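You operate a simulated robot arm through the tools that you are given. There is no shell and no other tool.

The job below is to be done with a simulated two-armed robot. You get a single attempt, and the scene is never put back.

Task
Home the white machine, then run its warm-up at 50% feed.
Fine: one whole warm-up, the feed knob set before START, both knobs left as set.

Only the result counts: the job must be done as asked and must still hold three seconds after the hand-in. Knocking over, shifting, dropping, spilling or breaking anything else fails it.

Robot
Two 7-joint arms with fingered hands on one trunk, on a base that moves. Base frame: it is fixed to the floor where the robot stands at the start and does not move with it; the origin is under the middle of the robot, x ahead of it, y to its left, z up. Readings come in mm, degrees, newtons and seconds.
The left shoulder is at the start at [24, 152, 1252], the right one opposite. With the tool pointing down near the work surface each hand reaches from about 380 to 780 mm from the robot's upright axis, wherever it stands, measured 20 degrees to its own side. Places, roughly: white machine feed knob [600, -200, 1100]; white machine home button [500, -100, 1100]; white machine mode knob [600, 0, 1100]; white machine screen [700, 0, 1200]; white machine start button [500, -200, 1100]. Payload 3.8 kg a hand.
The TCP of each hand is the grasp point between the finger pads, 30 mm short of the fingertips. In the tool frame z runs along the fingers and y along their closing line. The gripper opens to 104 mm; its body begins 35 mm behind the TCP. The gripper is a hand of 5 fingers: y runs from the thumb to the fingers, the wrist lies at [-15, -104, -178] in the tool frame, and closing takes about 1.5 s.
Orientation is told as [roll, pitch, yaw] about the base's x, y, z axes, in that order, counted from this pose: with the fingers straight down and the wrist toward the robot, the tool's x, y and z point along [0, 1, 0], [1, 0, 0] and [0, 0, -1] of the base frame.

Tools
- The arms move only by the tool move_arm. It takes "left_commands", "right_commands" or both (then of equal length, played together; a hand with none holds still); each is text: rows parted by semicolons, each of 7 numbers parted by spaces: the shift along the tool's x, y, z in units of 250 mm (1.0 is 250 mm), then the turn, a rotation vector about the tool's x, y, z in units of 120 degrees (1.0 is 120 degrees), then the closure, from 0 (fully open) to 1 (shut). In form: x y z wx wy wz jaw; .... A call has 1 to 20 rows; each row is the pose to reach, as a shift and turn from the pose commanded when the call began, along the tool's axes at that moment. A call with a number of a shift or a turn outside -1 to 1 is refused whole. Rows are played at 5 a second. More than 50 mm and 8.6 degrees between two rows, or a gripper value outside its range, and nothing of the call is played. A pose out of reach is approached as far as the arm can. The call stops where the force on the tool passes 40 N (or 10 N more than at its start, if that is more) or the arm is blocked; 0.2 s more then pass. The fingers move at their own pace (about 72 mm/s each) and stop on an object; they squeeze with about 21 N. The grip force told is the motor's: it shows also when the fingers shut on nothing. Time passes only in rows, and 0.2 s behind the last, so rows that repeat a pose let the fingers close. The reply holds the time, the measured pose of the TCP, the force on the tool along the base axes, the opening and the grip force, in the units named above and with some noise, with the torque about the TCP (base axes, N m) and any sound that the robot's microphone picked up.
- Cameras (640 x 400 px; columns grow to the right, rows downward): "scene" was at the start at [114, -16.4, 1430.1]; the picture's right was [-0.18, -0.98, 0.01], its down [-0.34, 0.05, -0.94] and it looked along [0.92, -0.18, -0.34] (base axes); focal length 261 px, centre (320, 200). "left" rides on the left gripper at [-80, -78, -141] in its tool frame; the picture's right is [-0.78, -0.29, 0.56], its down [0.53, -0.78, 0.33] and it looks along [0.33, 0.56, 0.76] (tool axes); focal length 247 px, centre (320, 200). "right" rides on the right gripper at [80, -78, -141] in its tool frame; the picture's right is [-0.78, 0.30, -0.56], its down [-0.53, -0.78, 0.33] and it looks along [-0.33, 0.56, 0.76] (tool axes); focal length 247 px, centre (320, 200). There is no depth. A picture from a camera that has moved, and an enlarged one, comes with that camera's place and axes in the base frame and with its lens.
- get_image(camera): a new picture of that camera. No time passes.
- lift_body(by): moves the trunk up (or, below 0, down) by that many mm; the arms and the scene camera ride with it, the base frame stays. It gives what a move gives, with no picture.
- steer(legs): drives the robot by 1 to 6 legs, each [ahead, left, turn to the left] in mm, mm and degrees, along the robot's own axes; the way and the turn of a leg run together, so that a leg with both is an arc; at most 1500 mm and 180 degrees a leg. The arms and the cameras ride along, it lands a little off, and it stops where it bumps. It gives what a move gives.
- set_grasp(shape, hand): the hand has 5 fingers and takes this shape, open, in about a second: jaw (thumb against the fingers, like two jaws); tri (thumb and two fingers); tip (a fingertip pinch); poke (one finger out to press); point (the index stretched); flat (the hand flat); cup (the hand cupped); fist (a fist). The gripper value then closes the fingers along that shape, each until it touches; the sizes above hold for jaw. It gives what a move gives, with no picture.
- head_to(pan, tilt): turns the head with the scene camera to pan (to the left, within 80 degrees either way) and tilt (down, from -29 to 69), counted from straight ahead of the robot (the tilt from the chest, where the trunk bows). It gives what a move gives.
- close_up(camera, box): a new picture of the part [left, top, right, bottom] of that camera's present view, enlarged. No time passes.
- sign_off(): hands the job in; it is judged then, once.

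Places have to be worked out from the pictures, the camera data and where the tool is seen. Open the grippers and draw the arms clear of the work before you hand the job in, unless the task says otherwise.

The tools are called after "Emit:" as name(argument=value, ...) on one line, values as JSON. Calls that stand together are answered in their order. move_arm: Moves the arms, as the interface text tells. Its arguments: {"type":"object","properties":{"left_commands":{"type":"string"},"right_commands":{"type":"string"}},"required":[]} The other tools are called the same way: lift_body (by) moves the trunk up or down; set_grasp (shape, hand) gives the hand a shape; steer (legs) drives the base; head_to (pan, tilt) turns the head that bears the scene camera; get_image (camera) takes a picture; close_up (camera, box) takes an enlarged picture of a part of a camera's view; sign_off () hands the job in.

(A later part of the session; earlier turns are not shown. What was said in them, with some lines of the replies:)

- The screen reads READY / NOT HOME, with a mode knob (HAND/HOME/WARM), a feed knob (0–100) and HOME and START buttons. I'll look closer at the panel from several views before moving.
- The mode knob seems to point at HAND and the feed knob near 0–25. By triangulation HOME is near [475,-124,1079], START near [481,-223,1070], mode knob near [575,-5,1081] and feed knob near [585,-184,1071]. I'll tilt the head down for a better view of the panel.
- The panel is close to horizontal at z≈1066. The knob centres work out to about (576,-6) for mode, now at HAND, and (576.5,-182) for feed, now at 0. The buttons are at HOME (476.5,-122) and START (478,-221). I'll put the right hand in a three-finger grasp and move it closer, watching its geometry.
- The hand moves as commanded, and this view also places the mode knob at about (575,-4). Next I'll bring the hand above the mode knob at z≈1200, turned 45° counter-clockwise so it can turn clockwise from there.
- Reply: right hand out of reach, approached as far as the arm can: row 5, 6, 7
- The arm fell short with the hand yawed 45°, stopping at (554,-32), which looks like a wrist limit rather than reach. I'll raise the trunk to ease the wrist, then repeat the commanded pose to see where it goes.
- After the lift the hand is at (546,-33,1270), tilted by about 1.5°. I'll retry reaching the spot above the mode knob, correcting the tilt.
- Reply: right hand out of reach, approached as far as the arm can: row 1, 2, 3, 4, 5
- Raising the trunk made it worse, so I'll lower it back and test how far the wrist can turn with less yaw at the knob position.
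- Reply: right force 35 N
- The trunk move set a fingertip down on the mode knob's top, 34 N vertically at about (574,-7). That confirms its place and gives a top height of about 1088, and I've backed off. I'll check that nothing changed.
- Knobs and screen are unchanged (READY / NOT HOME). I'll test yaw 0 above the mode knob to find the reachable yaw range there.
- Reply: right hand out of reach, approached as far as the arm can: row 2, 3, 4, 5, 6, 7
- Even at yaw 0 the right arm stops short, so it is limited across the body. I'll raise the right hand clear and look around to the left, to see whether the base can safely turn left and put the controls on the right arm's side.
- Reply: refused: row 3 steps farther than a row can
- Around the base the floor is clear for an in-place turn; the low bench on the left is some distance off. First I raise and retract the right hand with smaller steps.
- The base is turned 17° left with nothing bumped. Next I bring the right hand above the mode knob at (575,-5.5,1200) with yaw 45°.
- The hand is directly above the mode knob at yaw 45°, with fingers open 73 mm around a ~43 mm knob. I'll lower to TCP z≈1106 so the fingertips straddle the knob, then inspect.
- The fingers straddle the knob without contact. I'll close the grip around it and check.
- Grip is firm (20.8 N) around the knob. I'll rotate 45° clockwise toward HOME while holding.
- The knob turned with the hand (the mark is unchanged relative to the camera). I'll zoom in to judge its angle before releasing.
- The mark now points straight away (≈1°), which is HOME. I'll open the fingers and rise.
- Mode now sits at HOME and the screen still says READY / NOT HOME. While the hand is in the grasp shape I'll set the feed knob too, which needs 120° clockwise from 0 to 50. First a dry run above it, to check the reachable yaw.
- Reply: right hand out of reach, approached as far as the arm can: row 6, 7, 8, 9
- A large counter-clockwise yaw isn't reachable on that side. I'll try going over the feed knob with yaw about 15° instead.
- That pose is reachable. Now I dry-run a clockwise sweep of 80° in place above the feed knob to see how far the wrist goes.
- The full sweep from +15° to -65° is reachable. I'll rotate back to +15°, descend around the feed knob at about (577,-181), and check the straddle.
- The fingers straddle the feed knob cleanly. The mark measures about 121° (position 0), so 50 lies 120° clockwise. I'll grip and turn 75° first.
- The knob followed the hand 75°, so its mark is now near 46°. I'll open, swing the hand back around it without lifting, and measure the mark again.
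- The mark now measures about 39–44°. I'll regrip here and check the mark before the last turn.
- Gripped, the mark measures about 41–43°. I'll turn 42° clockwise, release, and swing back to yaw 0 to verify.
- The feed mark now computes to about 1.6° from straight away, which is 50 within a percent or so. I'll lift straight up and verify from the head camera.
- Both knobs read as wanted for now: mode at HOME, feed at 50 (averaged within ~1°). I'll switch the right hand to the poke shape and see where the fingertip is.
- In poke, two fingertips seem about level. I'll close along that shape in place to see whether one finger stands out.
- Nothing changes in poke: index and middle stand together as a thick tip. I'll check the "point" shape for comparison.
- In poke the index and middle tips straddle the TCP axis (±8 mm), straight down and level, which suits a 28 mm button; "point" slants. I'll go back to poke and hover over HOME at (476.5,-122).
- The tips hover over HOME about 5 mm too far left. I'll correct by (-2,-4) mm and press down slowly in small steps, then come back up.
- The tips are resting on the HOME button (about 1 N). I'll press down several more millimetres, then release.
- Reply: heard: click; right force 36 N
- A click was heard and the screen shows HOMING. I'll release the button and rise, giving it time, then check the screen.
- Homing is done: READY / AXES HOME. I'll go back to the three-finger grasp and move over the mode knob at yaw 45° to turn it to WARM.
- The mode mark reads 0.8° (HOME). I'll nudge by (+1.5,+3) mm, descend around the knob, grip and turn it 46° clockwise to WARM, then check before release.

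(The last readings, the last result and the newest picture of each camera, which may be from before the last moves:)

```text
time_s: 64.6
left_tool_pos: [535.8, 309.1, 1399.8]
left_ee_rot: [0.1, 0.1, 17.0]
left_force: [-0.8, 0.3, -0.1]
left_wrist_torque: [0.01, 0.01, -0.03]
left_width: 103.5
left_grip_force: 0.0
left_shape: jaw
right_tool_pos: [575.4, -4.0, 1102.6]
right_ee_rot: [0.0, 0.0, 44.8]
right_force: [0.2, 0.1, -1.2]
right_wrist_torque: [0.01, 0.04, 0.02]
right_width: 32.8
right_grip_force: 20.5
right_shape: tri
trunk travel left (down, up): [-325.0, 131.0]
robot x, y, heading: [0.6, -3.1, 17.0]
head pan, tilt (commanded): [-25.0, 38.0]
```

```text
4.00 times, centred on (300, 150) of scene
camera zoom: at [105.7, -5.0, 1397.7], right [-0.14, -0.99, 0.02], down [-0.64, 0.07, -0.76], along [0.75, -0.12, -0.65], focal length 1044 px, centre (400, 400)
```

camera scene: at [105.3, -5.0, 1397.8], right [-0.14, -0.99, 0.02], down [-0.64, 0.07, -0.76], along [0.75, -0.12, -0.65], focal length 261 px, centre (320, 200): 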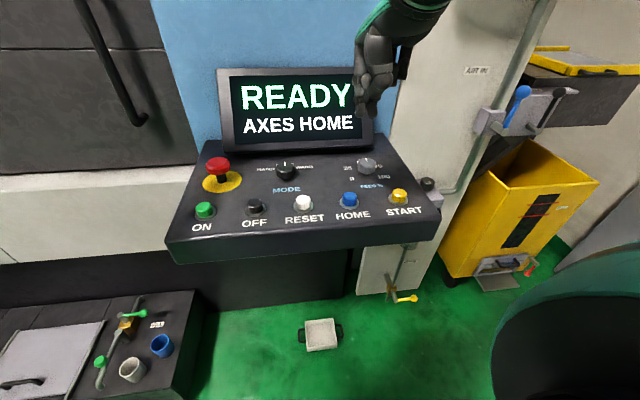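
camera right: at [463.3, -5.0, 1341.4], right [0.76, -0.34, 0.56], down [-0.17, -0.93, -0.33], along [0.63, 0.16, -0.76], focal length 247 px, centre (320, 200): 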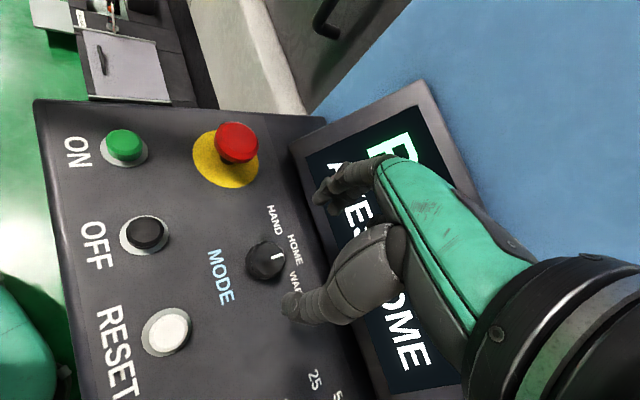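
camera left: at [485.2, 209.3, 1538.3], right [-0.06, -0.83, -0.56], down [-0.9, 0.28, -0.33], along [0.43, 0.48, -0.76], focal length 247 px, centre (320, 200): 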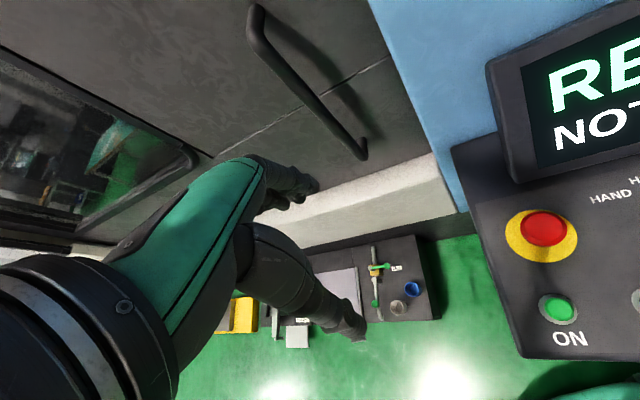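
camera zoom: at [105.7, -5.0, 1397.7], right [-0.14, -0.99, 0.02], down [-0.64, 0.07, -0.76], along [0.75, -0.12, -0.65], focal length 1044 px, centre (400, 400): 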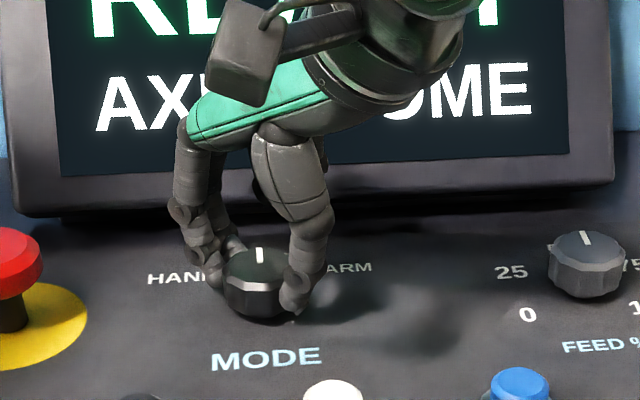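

Gripped with the mark still at HOME. I'll turn 46° clockwise, open, and lift.

Emit:
move_arm(right_commands="0 0 0 0 0 0.06 1; 0 0 0 0 0 0.12 1; 0 0 0 0 0 0.18 1; 0 0 0 0 0 0.24 1; 0 0 0 0 0 0.3 1; 0 0 0 0 0 0.36 1; 0 0 0 0 0 0.383 1; 0 0 0 0 0 0.383 1; 0 0 0 0 0 0.383 0.6; 0 0 0 0 0 0.383 0.3; 0 0 0 0 0 0.383 0.3; 0 0 0 0 0 0.383 0.3; 0 0 -0.1 0 0 0.383 0.3; 0 0 -0.25 0 0 0.383 0.3; 0 0 -0.42 0 0 0.383 0.3; 0 0 -0.58 0 0 0.383 0.3; 0 0 -0.7 0 0 0.383 0.3; 0 0 -0.7 0 0 0.383 0.3")

Emit:
get_image(camera="scene")

Emit:
close_up(camera="scene", box=[250, 145, 320, 195])

Emit:
get_image(camera="right")

```text
time_s: 68.4
left_tool_pos: [536.8, 309.5, 1397.9]
left_ee_rot: [0.0, 0.1, 17.0]
left_force: [-0.6, -0.7, -0.1]
left_wrist_torque: [0.01, 0.01, -0.02]
left_width: 103.6
left_grip_force: 0.0
left_shape: jaw
right_tool_pos: [575.3, -2.6, 1279.9]
right_ee_rot: [0.0, 0.1, -1.0]
right_force: [0.5, 0.5, 0.0]
right_wrist_torque: [0.01, 0.02, 0.02]
right_width: 72.3
right_grip_force: 0.1
right_shape: tri
trunk travel left (down, up): [-325.0, 131.0]
robot x, y, heading: [-2.7, 1.0, 17.1]
head pan, tilt (commanded): [-25.0, 38.0]
```

```text
taken
camera scene: at [105.6, -5.0, 1397.7], right [-0.14, -0.99, 0.02], down [-0.64, 0.07, -0.76], along [0.75, -0.12, -0.65], focal length 261 px, centre (320, 200)
```

scene: 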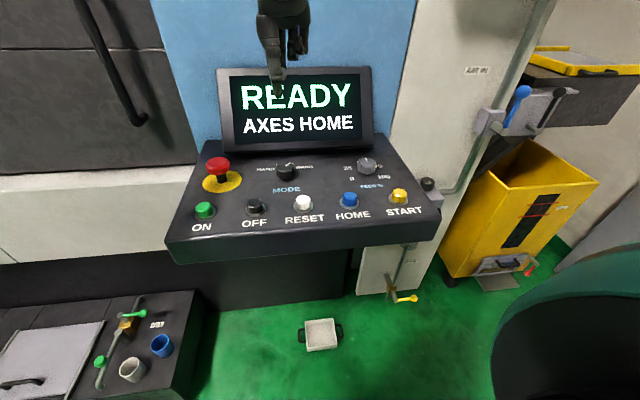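

```text
8.00 times, centred on (285, 170) of scene
camera zoom: at [105.6, -5.0, 1397.7], right [-0.14, -0.99, 0.02], down [-0.64, 0.07, -0.76], along [0.75, -0.12, -0.65], focal length 2088 px, centre (600, 440)
```

zoom: 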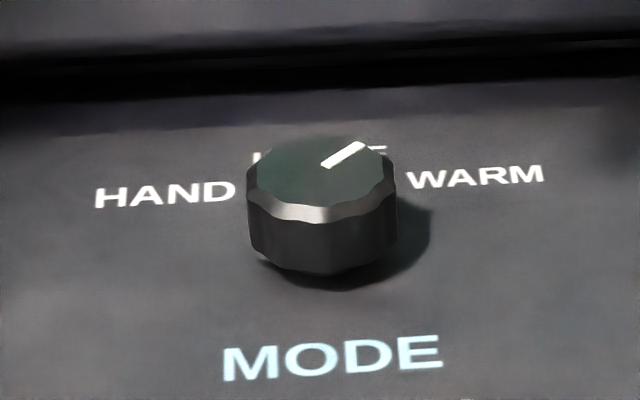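

```text
taken
camera right: at [499.1, 79.1, 1419.7], right [0.28, -0.78, 0.56], down [-0.79, -0.52, -0.33], along [0.55, -0.34, -0.76], focal length 247 px, centre (320, 200)
```

right: 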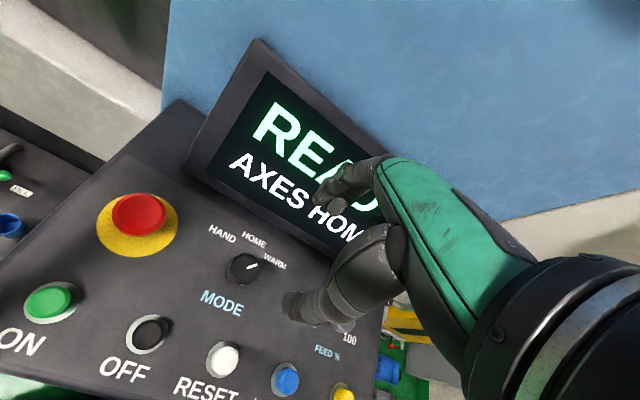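

The mark now points to WARM (about -45°), and the screen shows READY / AXES HOME. I'll switch to poke and hover over START at about (477.5,-221).

Emit:
set_grasp(hand="right", shape="poke")

Emit:
move_arm(right_commands="-0.14 -0.06 0 0 0 0 1; -0.28 -0.12 0 0 0 0 1; -0.43 -0.18 0 0 0 0 1; -0.58 -0.25 0 0 0 0 1; -0.73 -0.31 0.05 0 0 0 1; -0.88 -0.376 0.12 0 0 0 1; -0.88 -0.376 0.28 0 0 0 1; -0.88 -0.376 0.44 0 0 0 1; -0.88 -0.376 0.57 0 0 0 1; -0.88 -0.376 0.57 0 0 0 1")

Emit:
close_up(camera="scene", box=[290, 100, 440, 240])

Emit:
get_image(camera="right")

```text
time_s: 69.3
left_tool_pos: [536.6, 308.5, 1397.6]
left_ee_rot: [0.0, 0.1, 16.9]
left_force: [0.1, 0.3, 0.3]
left_wrist_torque: [-0.01, 0.0, 0.02]
left_width: 103.5
left_grip_force: 0.2
left_shape: jaw
right_tool_pos: [574.1, -3.0, 1279.2]
right_ee_rot: [0.1, 0.0, -1.0]
right_force: [0.8, -0.1, -0.3]
right_wrist_torque: [-0.01, 0.0, -0.02]
right_width: 0.0
right_grip_force: 0.0
right_shape: poke
trunk travel left (down, up): [-325.0, 131.0]
robot x, y, heading: [-0.6, -0.8, 16.8]
head pan, tilt (commanded): [-25.0, 38.0]
```

```text
time_s: 71.5
left_tool_pos: [537.2, 308.9, 1397.6]
left_ee_rot: [0.0, 0.1, 17.1]
left_force: [-0.3, 0.2, 0.7]
left_wrist_torque: [0.0, -0.01, -0.01]
left_width: 103.6
left_grip_force: 0.1
left_shape: jaw
right_tool_pos: [474.7, -220.3, 1135.8]
right_ee_rot: [0.1, 0.0, -1.0]
right_force: [0.1, -0.5, -1.4]
right_wrist_torque: [0.02, 0.04, -0.02]
right_width: 0.0
right_grip_force: 0.0
right_shape: poke
trunk travel left (down, up): [-325.0, 131.0]
robot x, y, heading: [0.2, 0.9, 17.0]
head pan, tilt (commanded): [-25.0, 38.0]
```

```text
2.86 times, centred on (365, 170) of scene
camera zoom: at [105.5, -5.0, 1397.8], right [-0.14, -0.99, 0.02], down [-0.64, 0.07, -0.76], along [0.75, -0.12, -0.65], focal length 746 px, centre (191, 286)
```

zoom: 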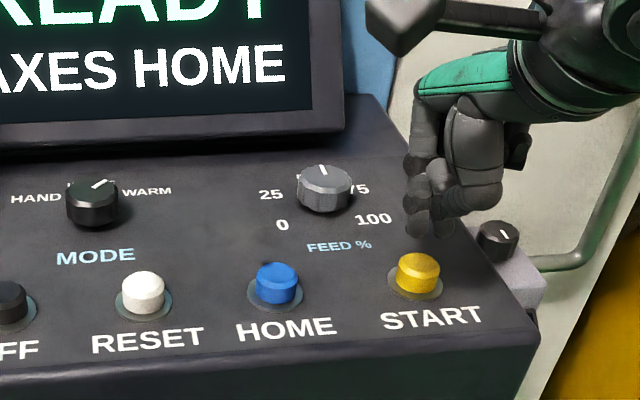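

```text
taken
camera right: at [397.9, -139.2, 1275.2], right [0.28, -0.78, 0.56], down [-0.79, -0.52, -0.33], along [0.55, -0.34, -0.76], focal length 247 px, centre (320, 200)
```

right: 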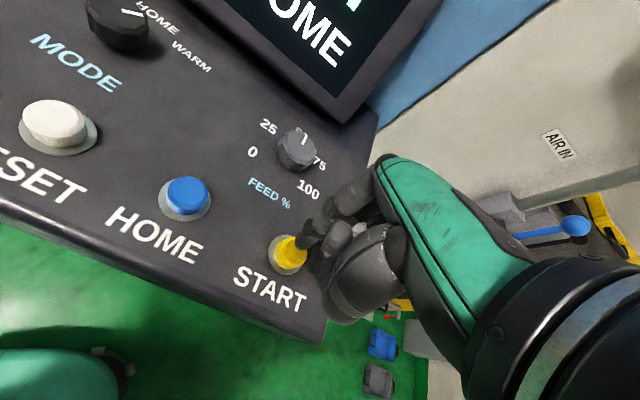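

The feed mark still points to 50 and the mode to WARM. The tips hover over START, so I'll press as I did with HOME, in one slow stroke.

Emit:
move_arm(right_commands="0.006 0.008 0.04 0 0 0 1; 0.006 0.008 0.08 0 0 0 1; 0.006 0.008 0.1 0 0 0 1; 0.006 0.008 0.108 0 0 0 1; 0.006 0.008 0.116 0 0 0 1; 0.006 0.008 0.124 0 0 0 1; 0.006 0.008 0.132 0 0 0 1; 0.006 0.008 0.14 0 0 0 1; 0.006 0.008 0.14 0 0 0 1")

Emit:
get_image(camera="scene")

```text
time_s: 73.5
left_tool_pos: [535.1, 311.3, 1398.8]
left_ee_rot: [-0.2, -0.1, 17.1]
left_force: [-0.6, -0.6, 0.5]
left_wrist_torque: [-0.01, -0.03, 0.02]
left_width: 103.4
left_grip_force: 0.1
left_shape: jaw
right_tool_pos: [479.4, -219.4, 1103.9]
right_ee_rot: [0.2, -0.5, -1.0]
right_force: [6.3, -0.6, 28.3]
right_wrist_torque: [0.03, -0.24, 0.01]
right_width: 0.2
right_grip_force: 0.0
right_shape: poke
trunk travel left (down, up): [-325.0, 131.0]
robot x, y, heading: [-3.4, 1.3, 17.1]
head pan, tilt (commanded): [-25.0, 38.0]
heard: click
```

```text
taken
camera scene: at [103.6, -3.9, 1398.2], right [-0.14, -0.99, 0.02], down [-0.64, 0.07, -0.76], along [0.75, -0.12, -0.65], focal length 261 px, centre (320, 200)
```

scene: 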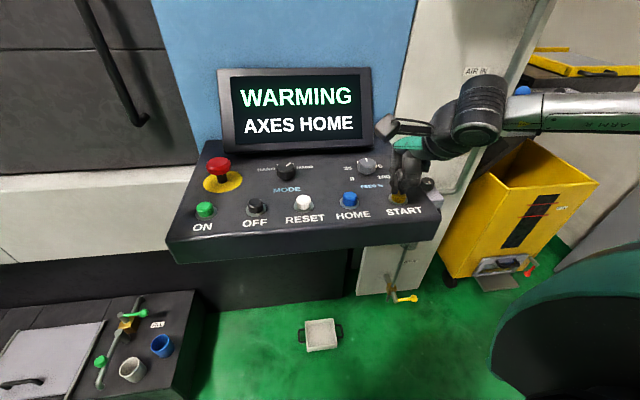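

The machine clicked and shows WARMING. I'll release START straight up, retract the hand well clear, and wait for the warm-up to finish.

Emit:
move_arm(right_commands="0 0 -0.02 0 0 0 1; 0 0 -0.06 0 0 0 1; 0 0 -0.16 0 0 0 1; 0 0 -0.3 0 0 0 1; -0.05 -0.05 -0.45 0 0 0 1; -0.1 -0.1 -0.6 0 0 0 1; -0.15 -0.15 -0.75 0 0 0 1; -0.2 -0.2 -0.85 0 0 0 1; -0.2 -0.2 -0.85 0 0 0 1; -0.2 -0.2 -0.85 0 0 0 1")

Emit:
get_image(camera="scene")

Emit:
close_up(camera="scene", box=[230, 140, 420, 240])

```text
time_s: 75.7
left_tool_pos: [537.2, 309.4, 1397.6]
left_ee_rot: [0.0, 0.1, 17.0]
left_force: [-0.1, 0.3, 0.0]
left_wrist_torque: [0.04, 0.0, 0.0]
left_width: 103.4
left_grip_force: 0.0
left_shape: jaw
right_tool_pos: [428.6, -270.9, 1310.4]
right_ee_rot: [0.0, 0.0, -1.0]
right_force: [-0.2, 0.3, -0.5]
right_wrist_torque: [-0.02, -0.02, 0.01]
right_width: 0.0
right_grip_force: 0.0
right_shape: poke
trunk travel left (down, up): [-325.0, 131.0]
robot x, y, heading: [-3.1, 2.4, 17.1]
head pan, tilt (commanded): [-25.0, 38.0]
```

```text
taken
camera scene: at [105.4, -5.0, 1397.8], right [-0.14, -0.99, 0.02], down [-0.64, 0.07, -0.76], along [0.75, -0.12, -0.65], focal length 261 px, centre (320, 200)
```

scene: 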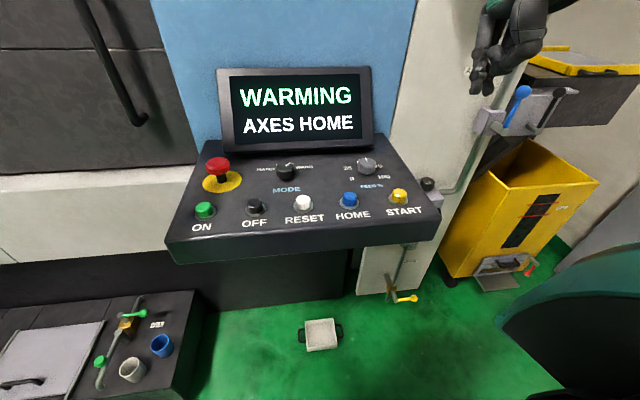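

```text
3.37 times, centred on (325, 190) of scene
camera zoom: at [105.4, -5.0, 1397.8], right [-0.14, -0.99, 0.02], down [-0.64, 0.07, -0.76], along [0.75, -0.12, -0.65], focal length 879 px, centre (303, 234)
```

zoom: 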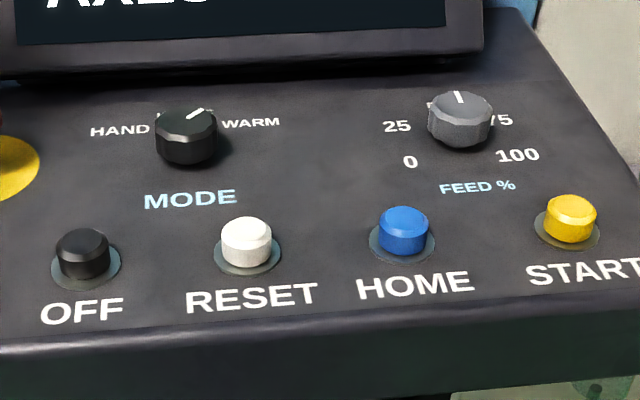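

Still WARMING, knobs unchanged and the buttons back up. I'll wait by holding still, opening the hand in jaw shape well clear of the panel.

Emit:
set_grasp(hand="right", shape="jaw")

Emit:
move_arm(right_commands="0 0 0 0 0 0 0; 0 0 0 0 0 0 0; 0 0 0 0 0 0 0; 0 0 0 0 0 0 0; 0 0 0 0 0 0 0; 0 0 0 0 0 0 0; 0 0 0 0 0 0 0; 0 0 0 0 0 0 0; 0 0 0 0 0 0 0; 0 0 0 0 0 0 0; 0 0 0 0 0 0 0; 0 0 0 0 0 0 0; 0 0 0 0 0 0 0; 0 0 0 0 0 0 0; 0 0 0 0 0 0 0; 0 0 0 0 0 0 0; 0 0 0 0 0 0 0; 0 0 0 0 0 0 0; 0 0 0 0 0 0 0; 0 0 0 0 0 0 0")

Emit:
get_image(camera="scene")

```text
time_s: 76.6
left_tool_pos: [536.7, 309.2, 1398.4]
left_ee_rot: [0.0, 0.0, 17.0]
left_force: [0.3, 0.4, 0.8]
left_wrist_torque: [0.01, 0.01, -0.02]
left_width: 103.4
left_grip_force: 0.1
left_shape: jaw
right_tool_pos: [429.2, -271.0, 1311.2]
right_ee_rot: [0.1, -0.1, -1.0]
right_force: [-0.2, -0.1, 0.0]
right_wrist_torque: [0.0, -0.01, 0.03]
right_width: 103.9
right_grip_force: 0.1
right_shape: jaw
trunk travel left (down, up): [-325.0, 131.0]
robot x, y, heading: [0.5, 0.3, 17.0]
head pan, tilt (commanded): [-25.0, 38.0]
```

```text
time_s: 80.8
left_tool_pos: [536.0, 308.7, 1397.6]
left_ee_rot: [0.0, -0.1, 17.0]
left_force: [0.6, 0.5, 0.3]
left_wrist_torque: [0.01, -0.01, 0.0]
left_width: 103.7
left_grip_force: 0.0
left_shape: jaw
right_tool_pos: [429.2, -269.4, 1310.4]
right_ee_rot: [0.1, 0.0, -1.0]
right_force: [1.1, 0.0, 0.0]
right_wrist_torque: [-0.03, -0.01, 0.0]
right_width: 104.0
right_grip_force: 0.0
right_shape: jaw
trunk travel left (down, up): [-325.0, 131.0]
robot x, y, heading: [-1.2, 0.7, 17.4]
head pan, tilt (commanded): [-25.0, 38.0]
```

```text
taken
camera scene: at [105.3, -5.2, 1397.8], right [-0.14, -0.99, 0.02], down [-0.64, 0.07, -0.76], along [0.75, -0.12, -0.65], focal length 261 px, centre (320, 200)
```

scene: 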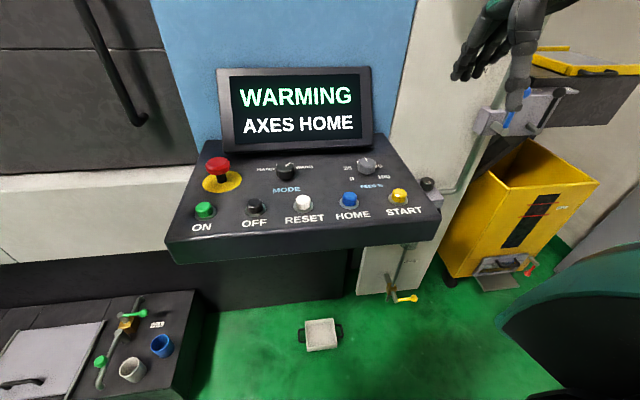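

The screen still says WARMING after about 8 s. I'll keep waiting without touching anything.

Emit:
move_arm(right_commands="0 0 0 0 0 0 0; 0 0 0 0 0 0 0; 0 0 0 0 0 0 0; 0 0 0 0 0 0 0; 0 0 0 0 0 0 0; 0 0 0 0 0 0 0; 0 0 0 0 0 0 0; 0 0 0 0 0 0 0; 0 0 0 0 0 0 0; 0 0 0 0 0 0 0; 0 0 0 0 0 0 0; 0 0 0 0 0 0 0; 0 0 0 0 0 0 0; 0 0 0 0 0 0 0; 0 0 0 0 0 0 0; 0 0 0 0 0 0 0; 0 0 0 0 0 0 0; 0 0 0 0 0 0 0; 0 0 0 0 0 0 0; 0 0 0 0 0 0 0")

Emit:
close_up(camera="scene", box=[200, 60, 430, 230])

```text
time_s: 85.0
left_tool_pos: [537.6, 308.4, 1399.0]
left_ee_rot: [0.0, 0.1, 17.0]
left_force: [-0.1, 0.0, -0.2]
left_wrist_torque: [0.02, 0.03, 0.02]
left_width: 103.5
left_grip_force: 0.0
left_shape: jaw
right_tool_pos: [430.2, -270.0, 1309.8]
right_ee_rot: [0.1, 0.0, -0.9]
right_force: [0.1, 0.5, -0.3]
right_wrist_torque: [0.0, -0.02, 0.0]
right_width: 104.3
right_grip_force: 0.1
right_shape: jaw
trunk travel left (down, up): [-325.0, 131.0]
robot x, y, heading: [-0.9, -0.0, 17.0]
head pan, tilt (commanded): [-25.0, 38.0]
```

```text
2.35 times, centred on (315, 145) of scene
camera zoom: at [105.3, -5.2, 1397.8], right [-0.14, -0.99, 0.02], down [-0.64, 0.07, -0.76], along [0.75, -0.12, -0.65], focal length 614 px, centre (332, 329)
```

zoom: 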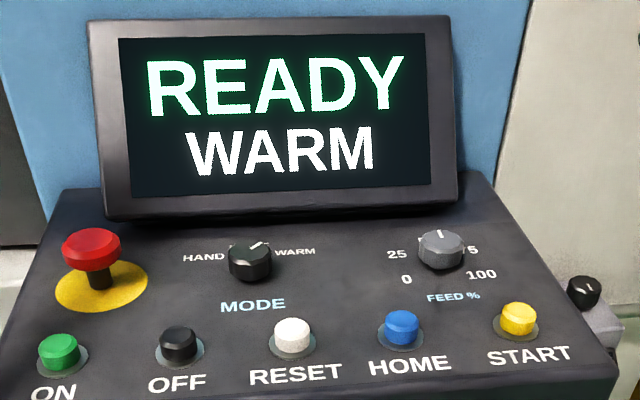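

The screen shows READY / WARM, so one full warm-up is complete, with mode at WARM and feed at 50. I'll draw the right hand back a little more and check that nothing else nearby changed.

Emit:
move_arm(right_commands="-0.05 -0.08 -0.08 0 0 0 0; -0.1 -0.16 -0.16 0 0 0 0; -0.12 -0.22 -0.2 0 0 0 0; -0.12 -0.22 -0.2 0 0 0 0")

Emit:
get_image(camera="scene")

Emit:
close_up(camera="scene", box=[340, 140, 460, 220])

```text
time_s: 86.0
left_tool_pos: [536.0, 309.0, 1398.7]
left_ee_rot: [0.0, 0.1, 17.0]
left_force: [-0.4, 0.2, 0.4]
left_wrist_torque: [0.01, 0.02, 0.02]
left_width: 103.3
left_grip_force: 0.1
left_shape: jaw
right_tool_pos: [373.8, -297.1, 1363.3]
right_ee_rot: [0.0, 0.0, -1.0]
right_force: [0.6, -0.1, -0.2]
right_wrist_torque: [-0.02, 0.03, -0.03]
right_width: 103.7
right_grip_force: 0.0
right_shape: jaw
trunk travel left (down, up): [-325.0, 131.0]
robot x, y, heading: [0.4, -0.7, 16.9]
head pan, tilt (commanded): [-25.0, 38.0]
```

```text
taken
camera scene: at [105.4, -5.1, 1397.8], right [-0.14, -0.99, 0.02], down [-0.64, 0.07, -0.76], along [0.75, -0.12, -0.65], focal length 261 px, centre (320, 200)
```

scene: 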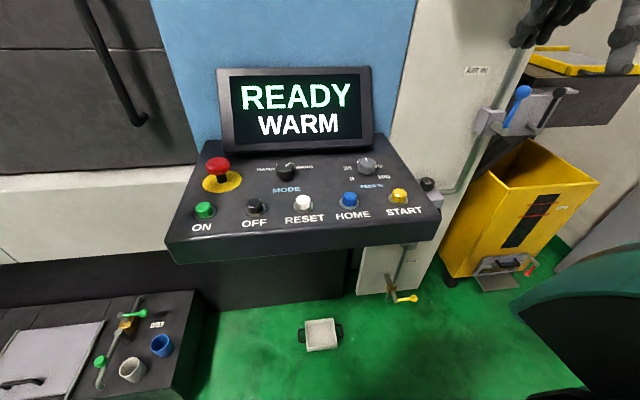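

```text
5.00 times, centred on (400, 180) of scene
camera zoom: at [105.4, -5.1, 1397.8], right [-0.14, -0.99, 0.02], down [-0.64, 0.07, -0.76], along [0.75, -0.12, -0.65], focal length 1305 px, centre (-80, 300)
```

zoom: 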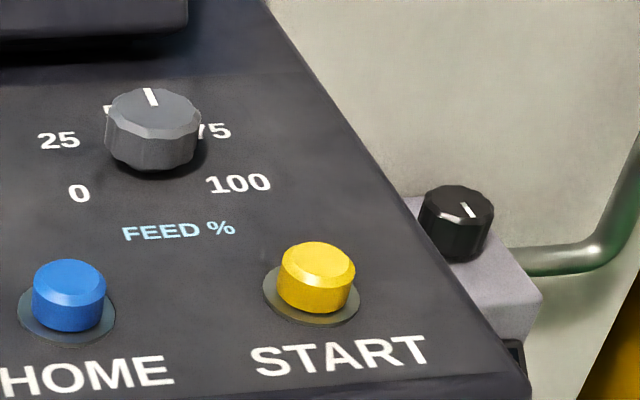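

Everything is in place: READY / WARM on the screen, mode at WARM, feed at 50, both hands open and clear, nothing else disturbed. I'm handing in the job.

Emit:
sign_off()

```text
The job is handed in.
```

The white machine is homed, and it ran one complete warm-up at 50% feed. Its screen now reads READY / WARM.

- **Homing:** I turned the mode knob from HAND to HOME and pressed the HOME button. The screen went from HOMING to READY / AXES HOME.
- **Warm-up:** I turned the mode knob to WARM and pressed START once. The screen showed WARMING for about 10 seconds, then READY / WARM.
- **Knobs:** I set the feed knob from 0 to 50 before homing, so it was in place well before START. From the pictures it is within about 1% of 50. Both knobs were left as set, mode at WARM and feed at 50.

**Contact with the machine:** Early on, while I was lowering the trunk, a fingertip pressed on top of the mode knob at about 34 N. I backed off straight away, and the pictures showed no change to the knobs or the screen.

**Robot position:** The base is turned about 17° to the left so the right arm could reach the panel. Both hands are open and clear of the work, and I saw nothing else moved.
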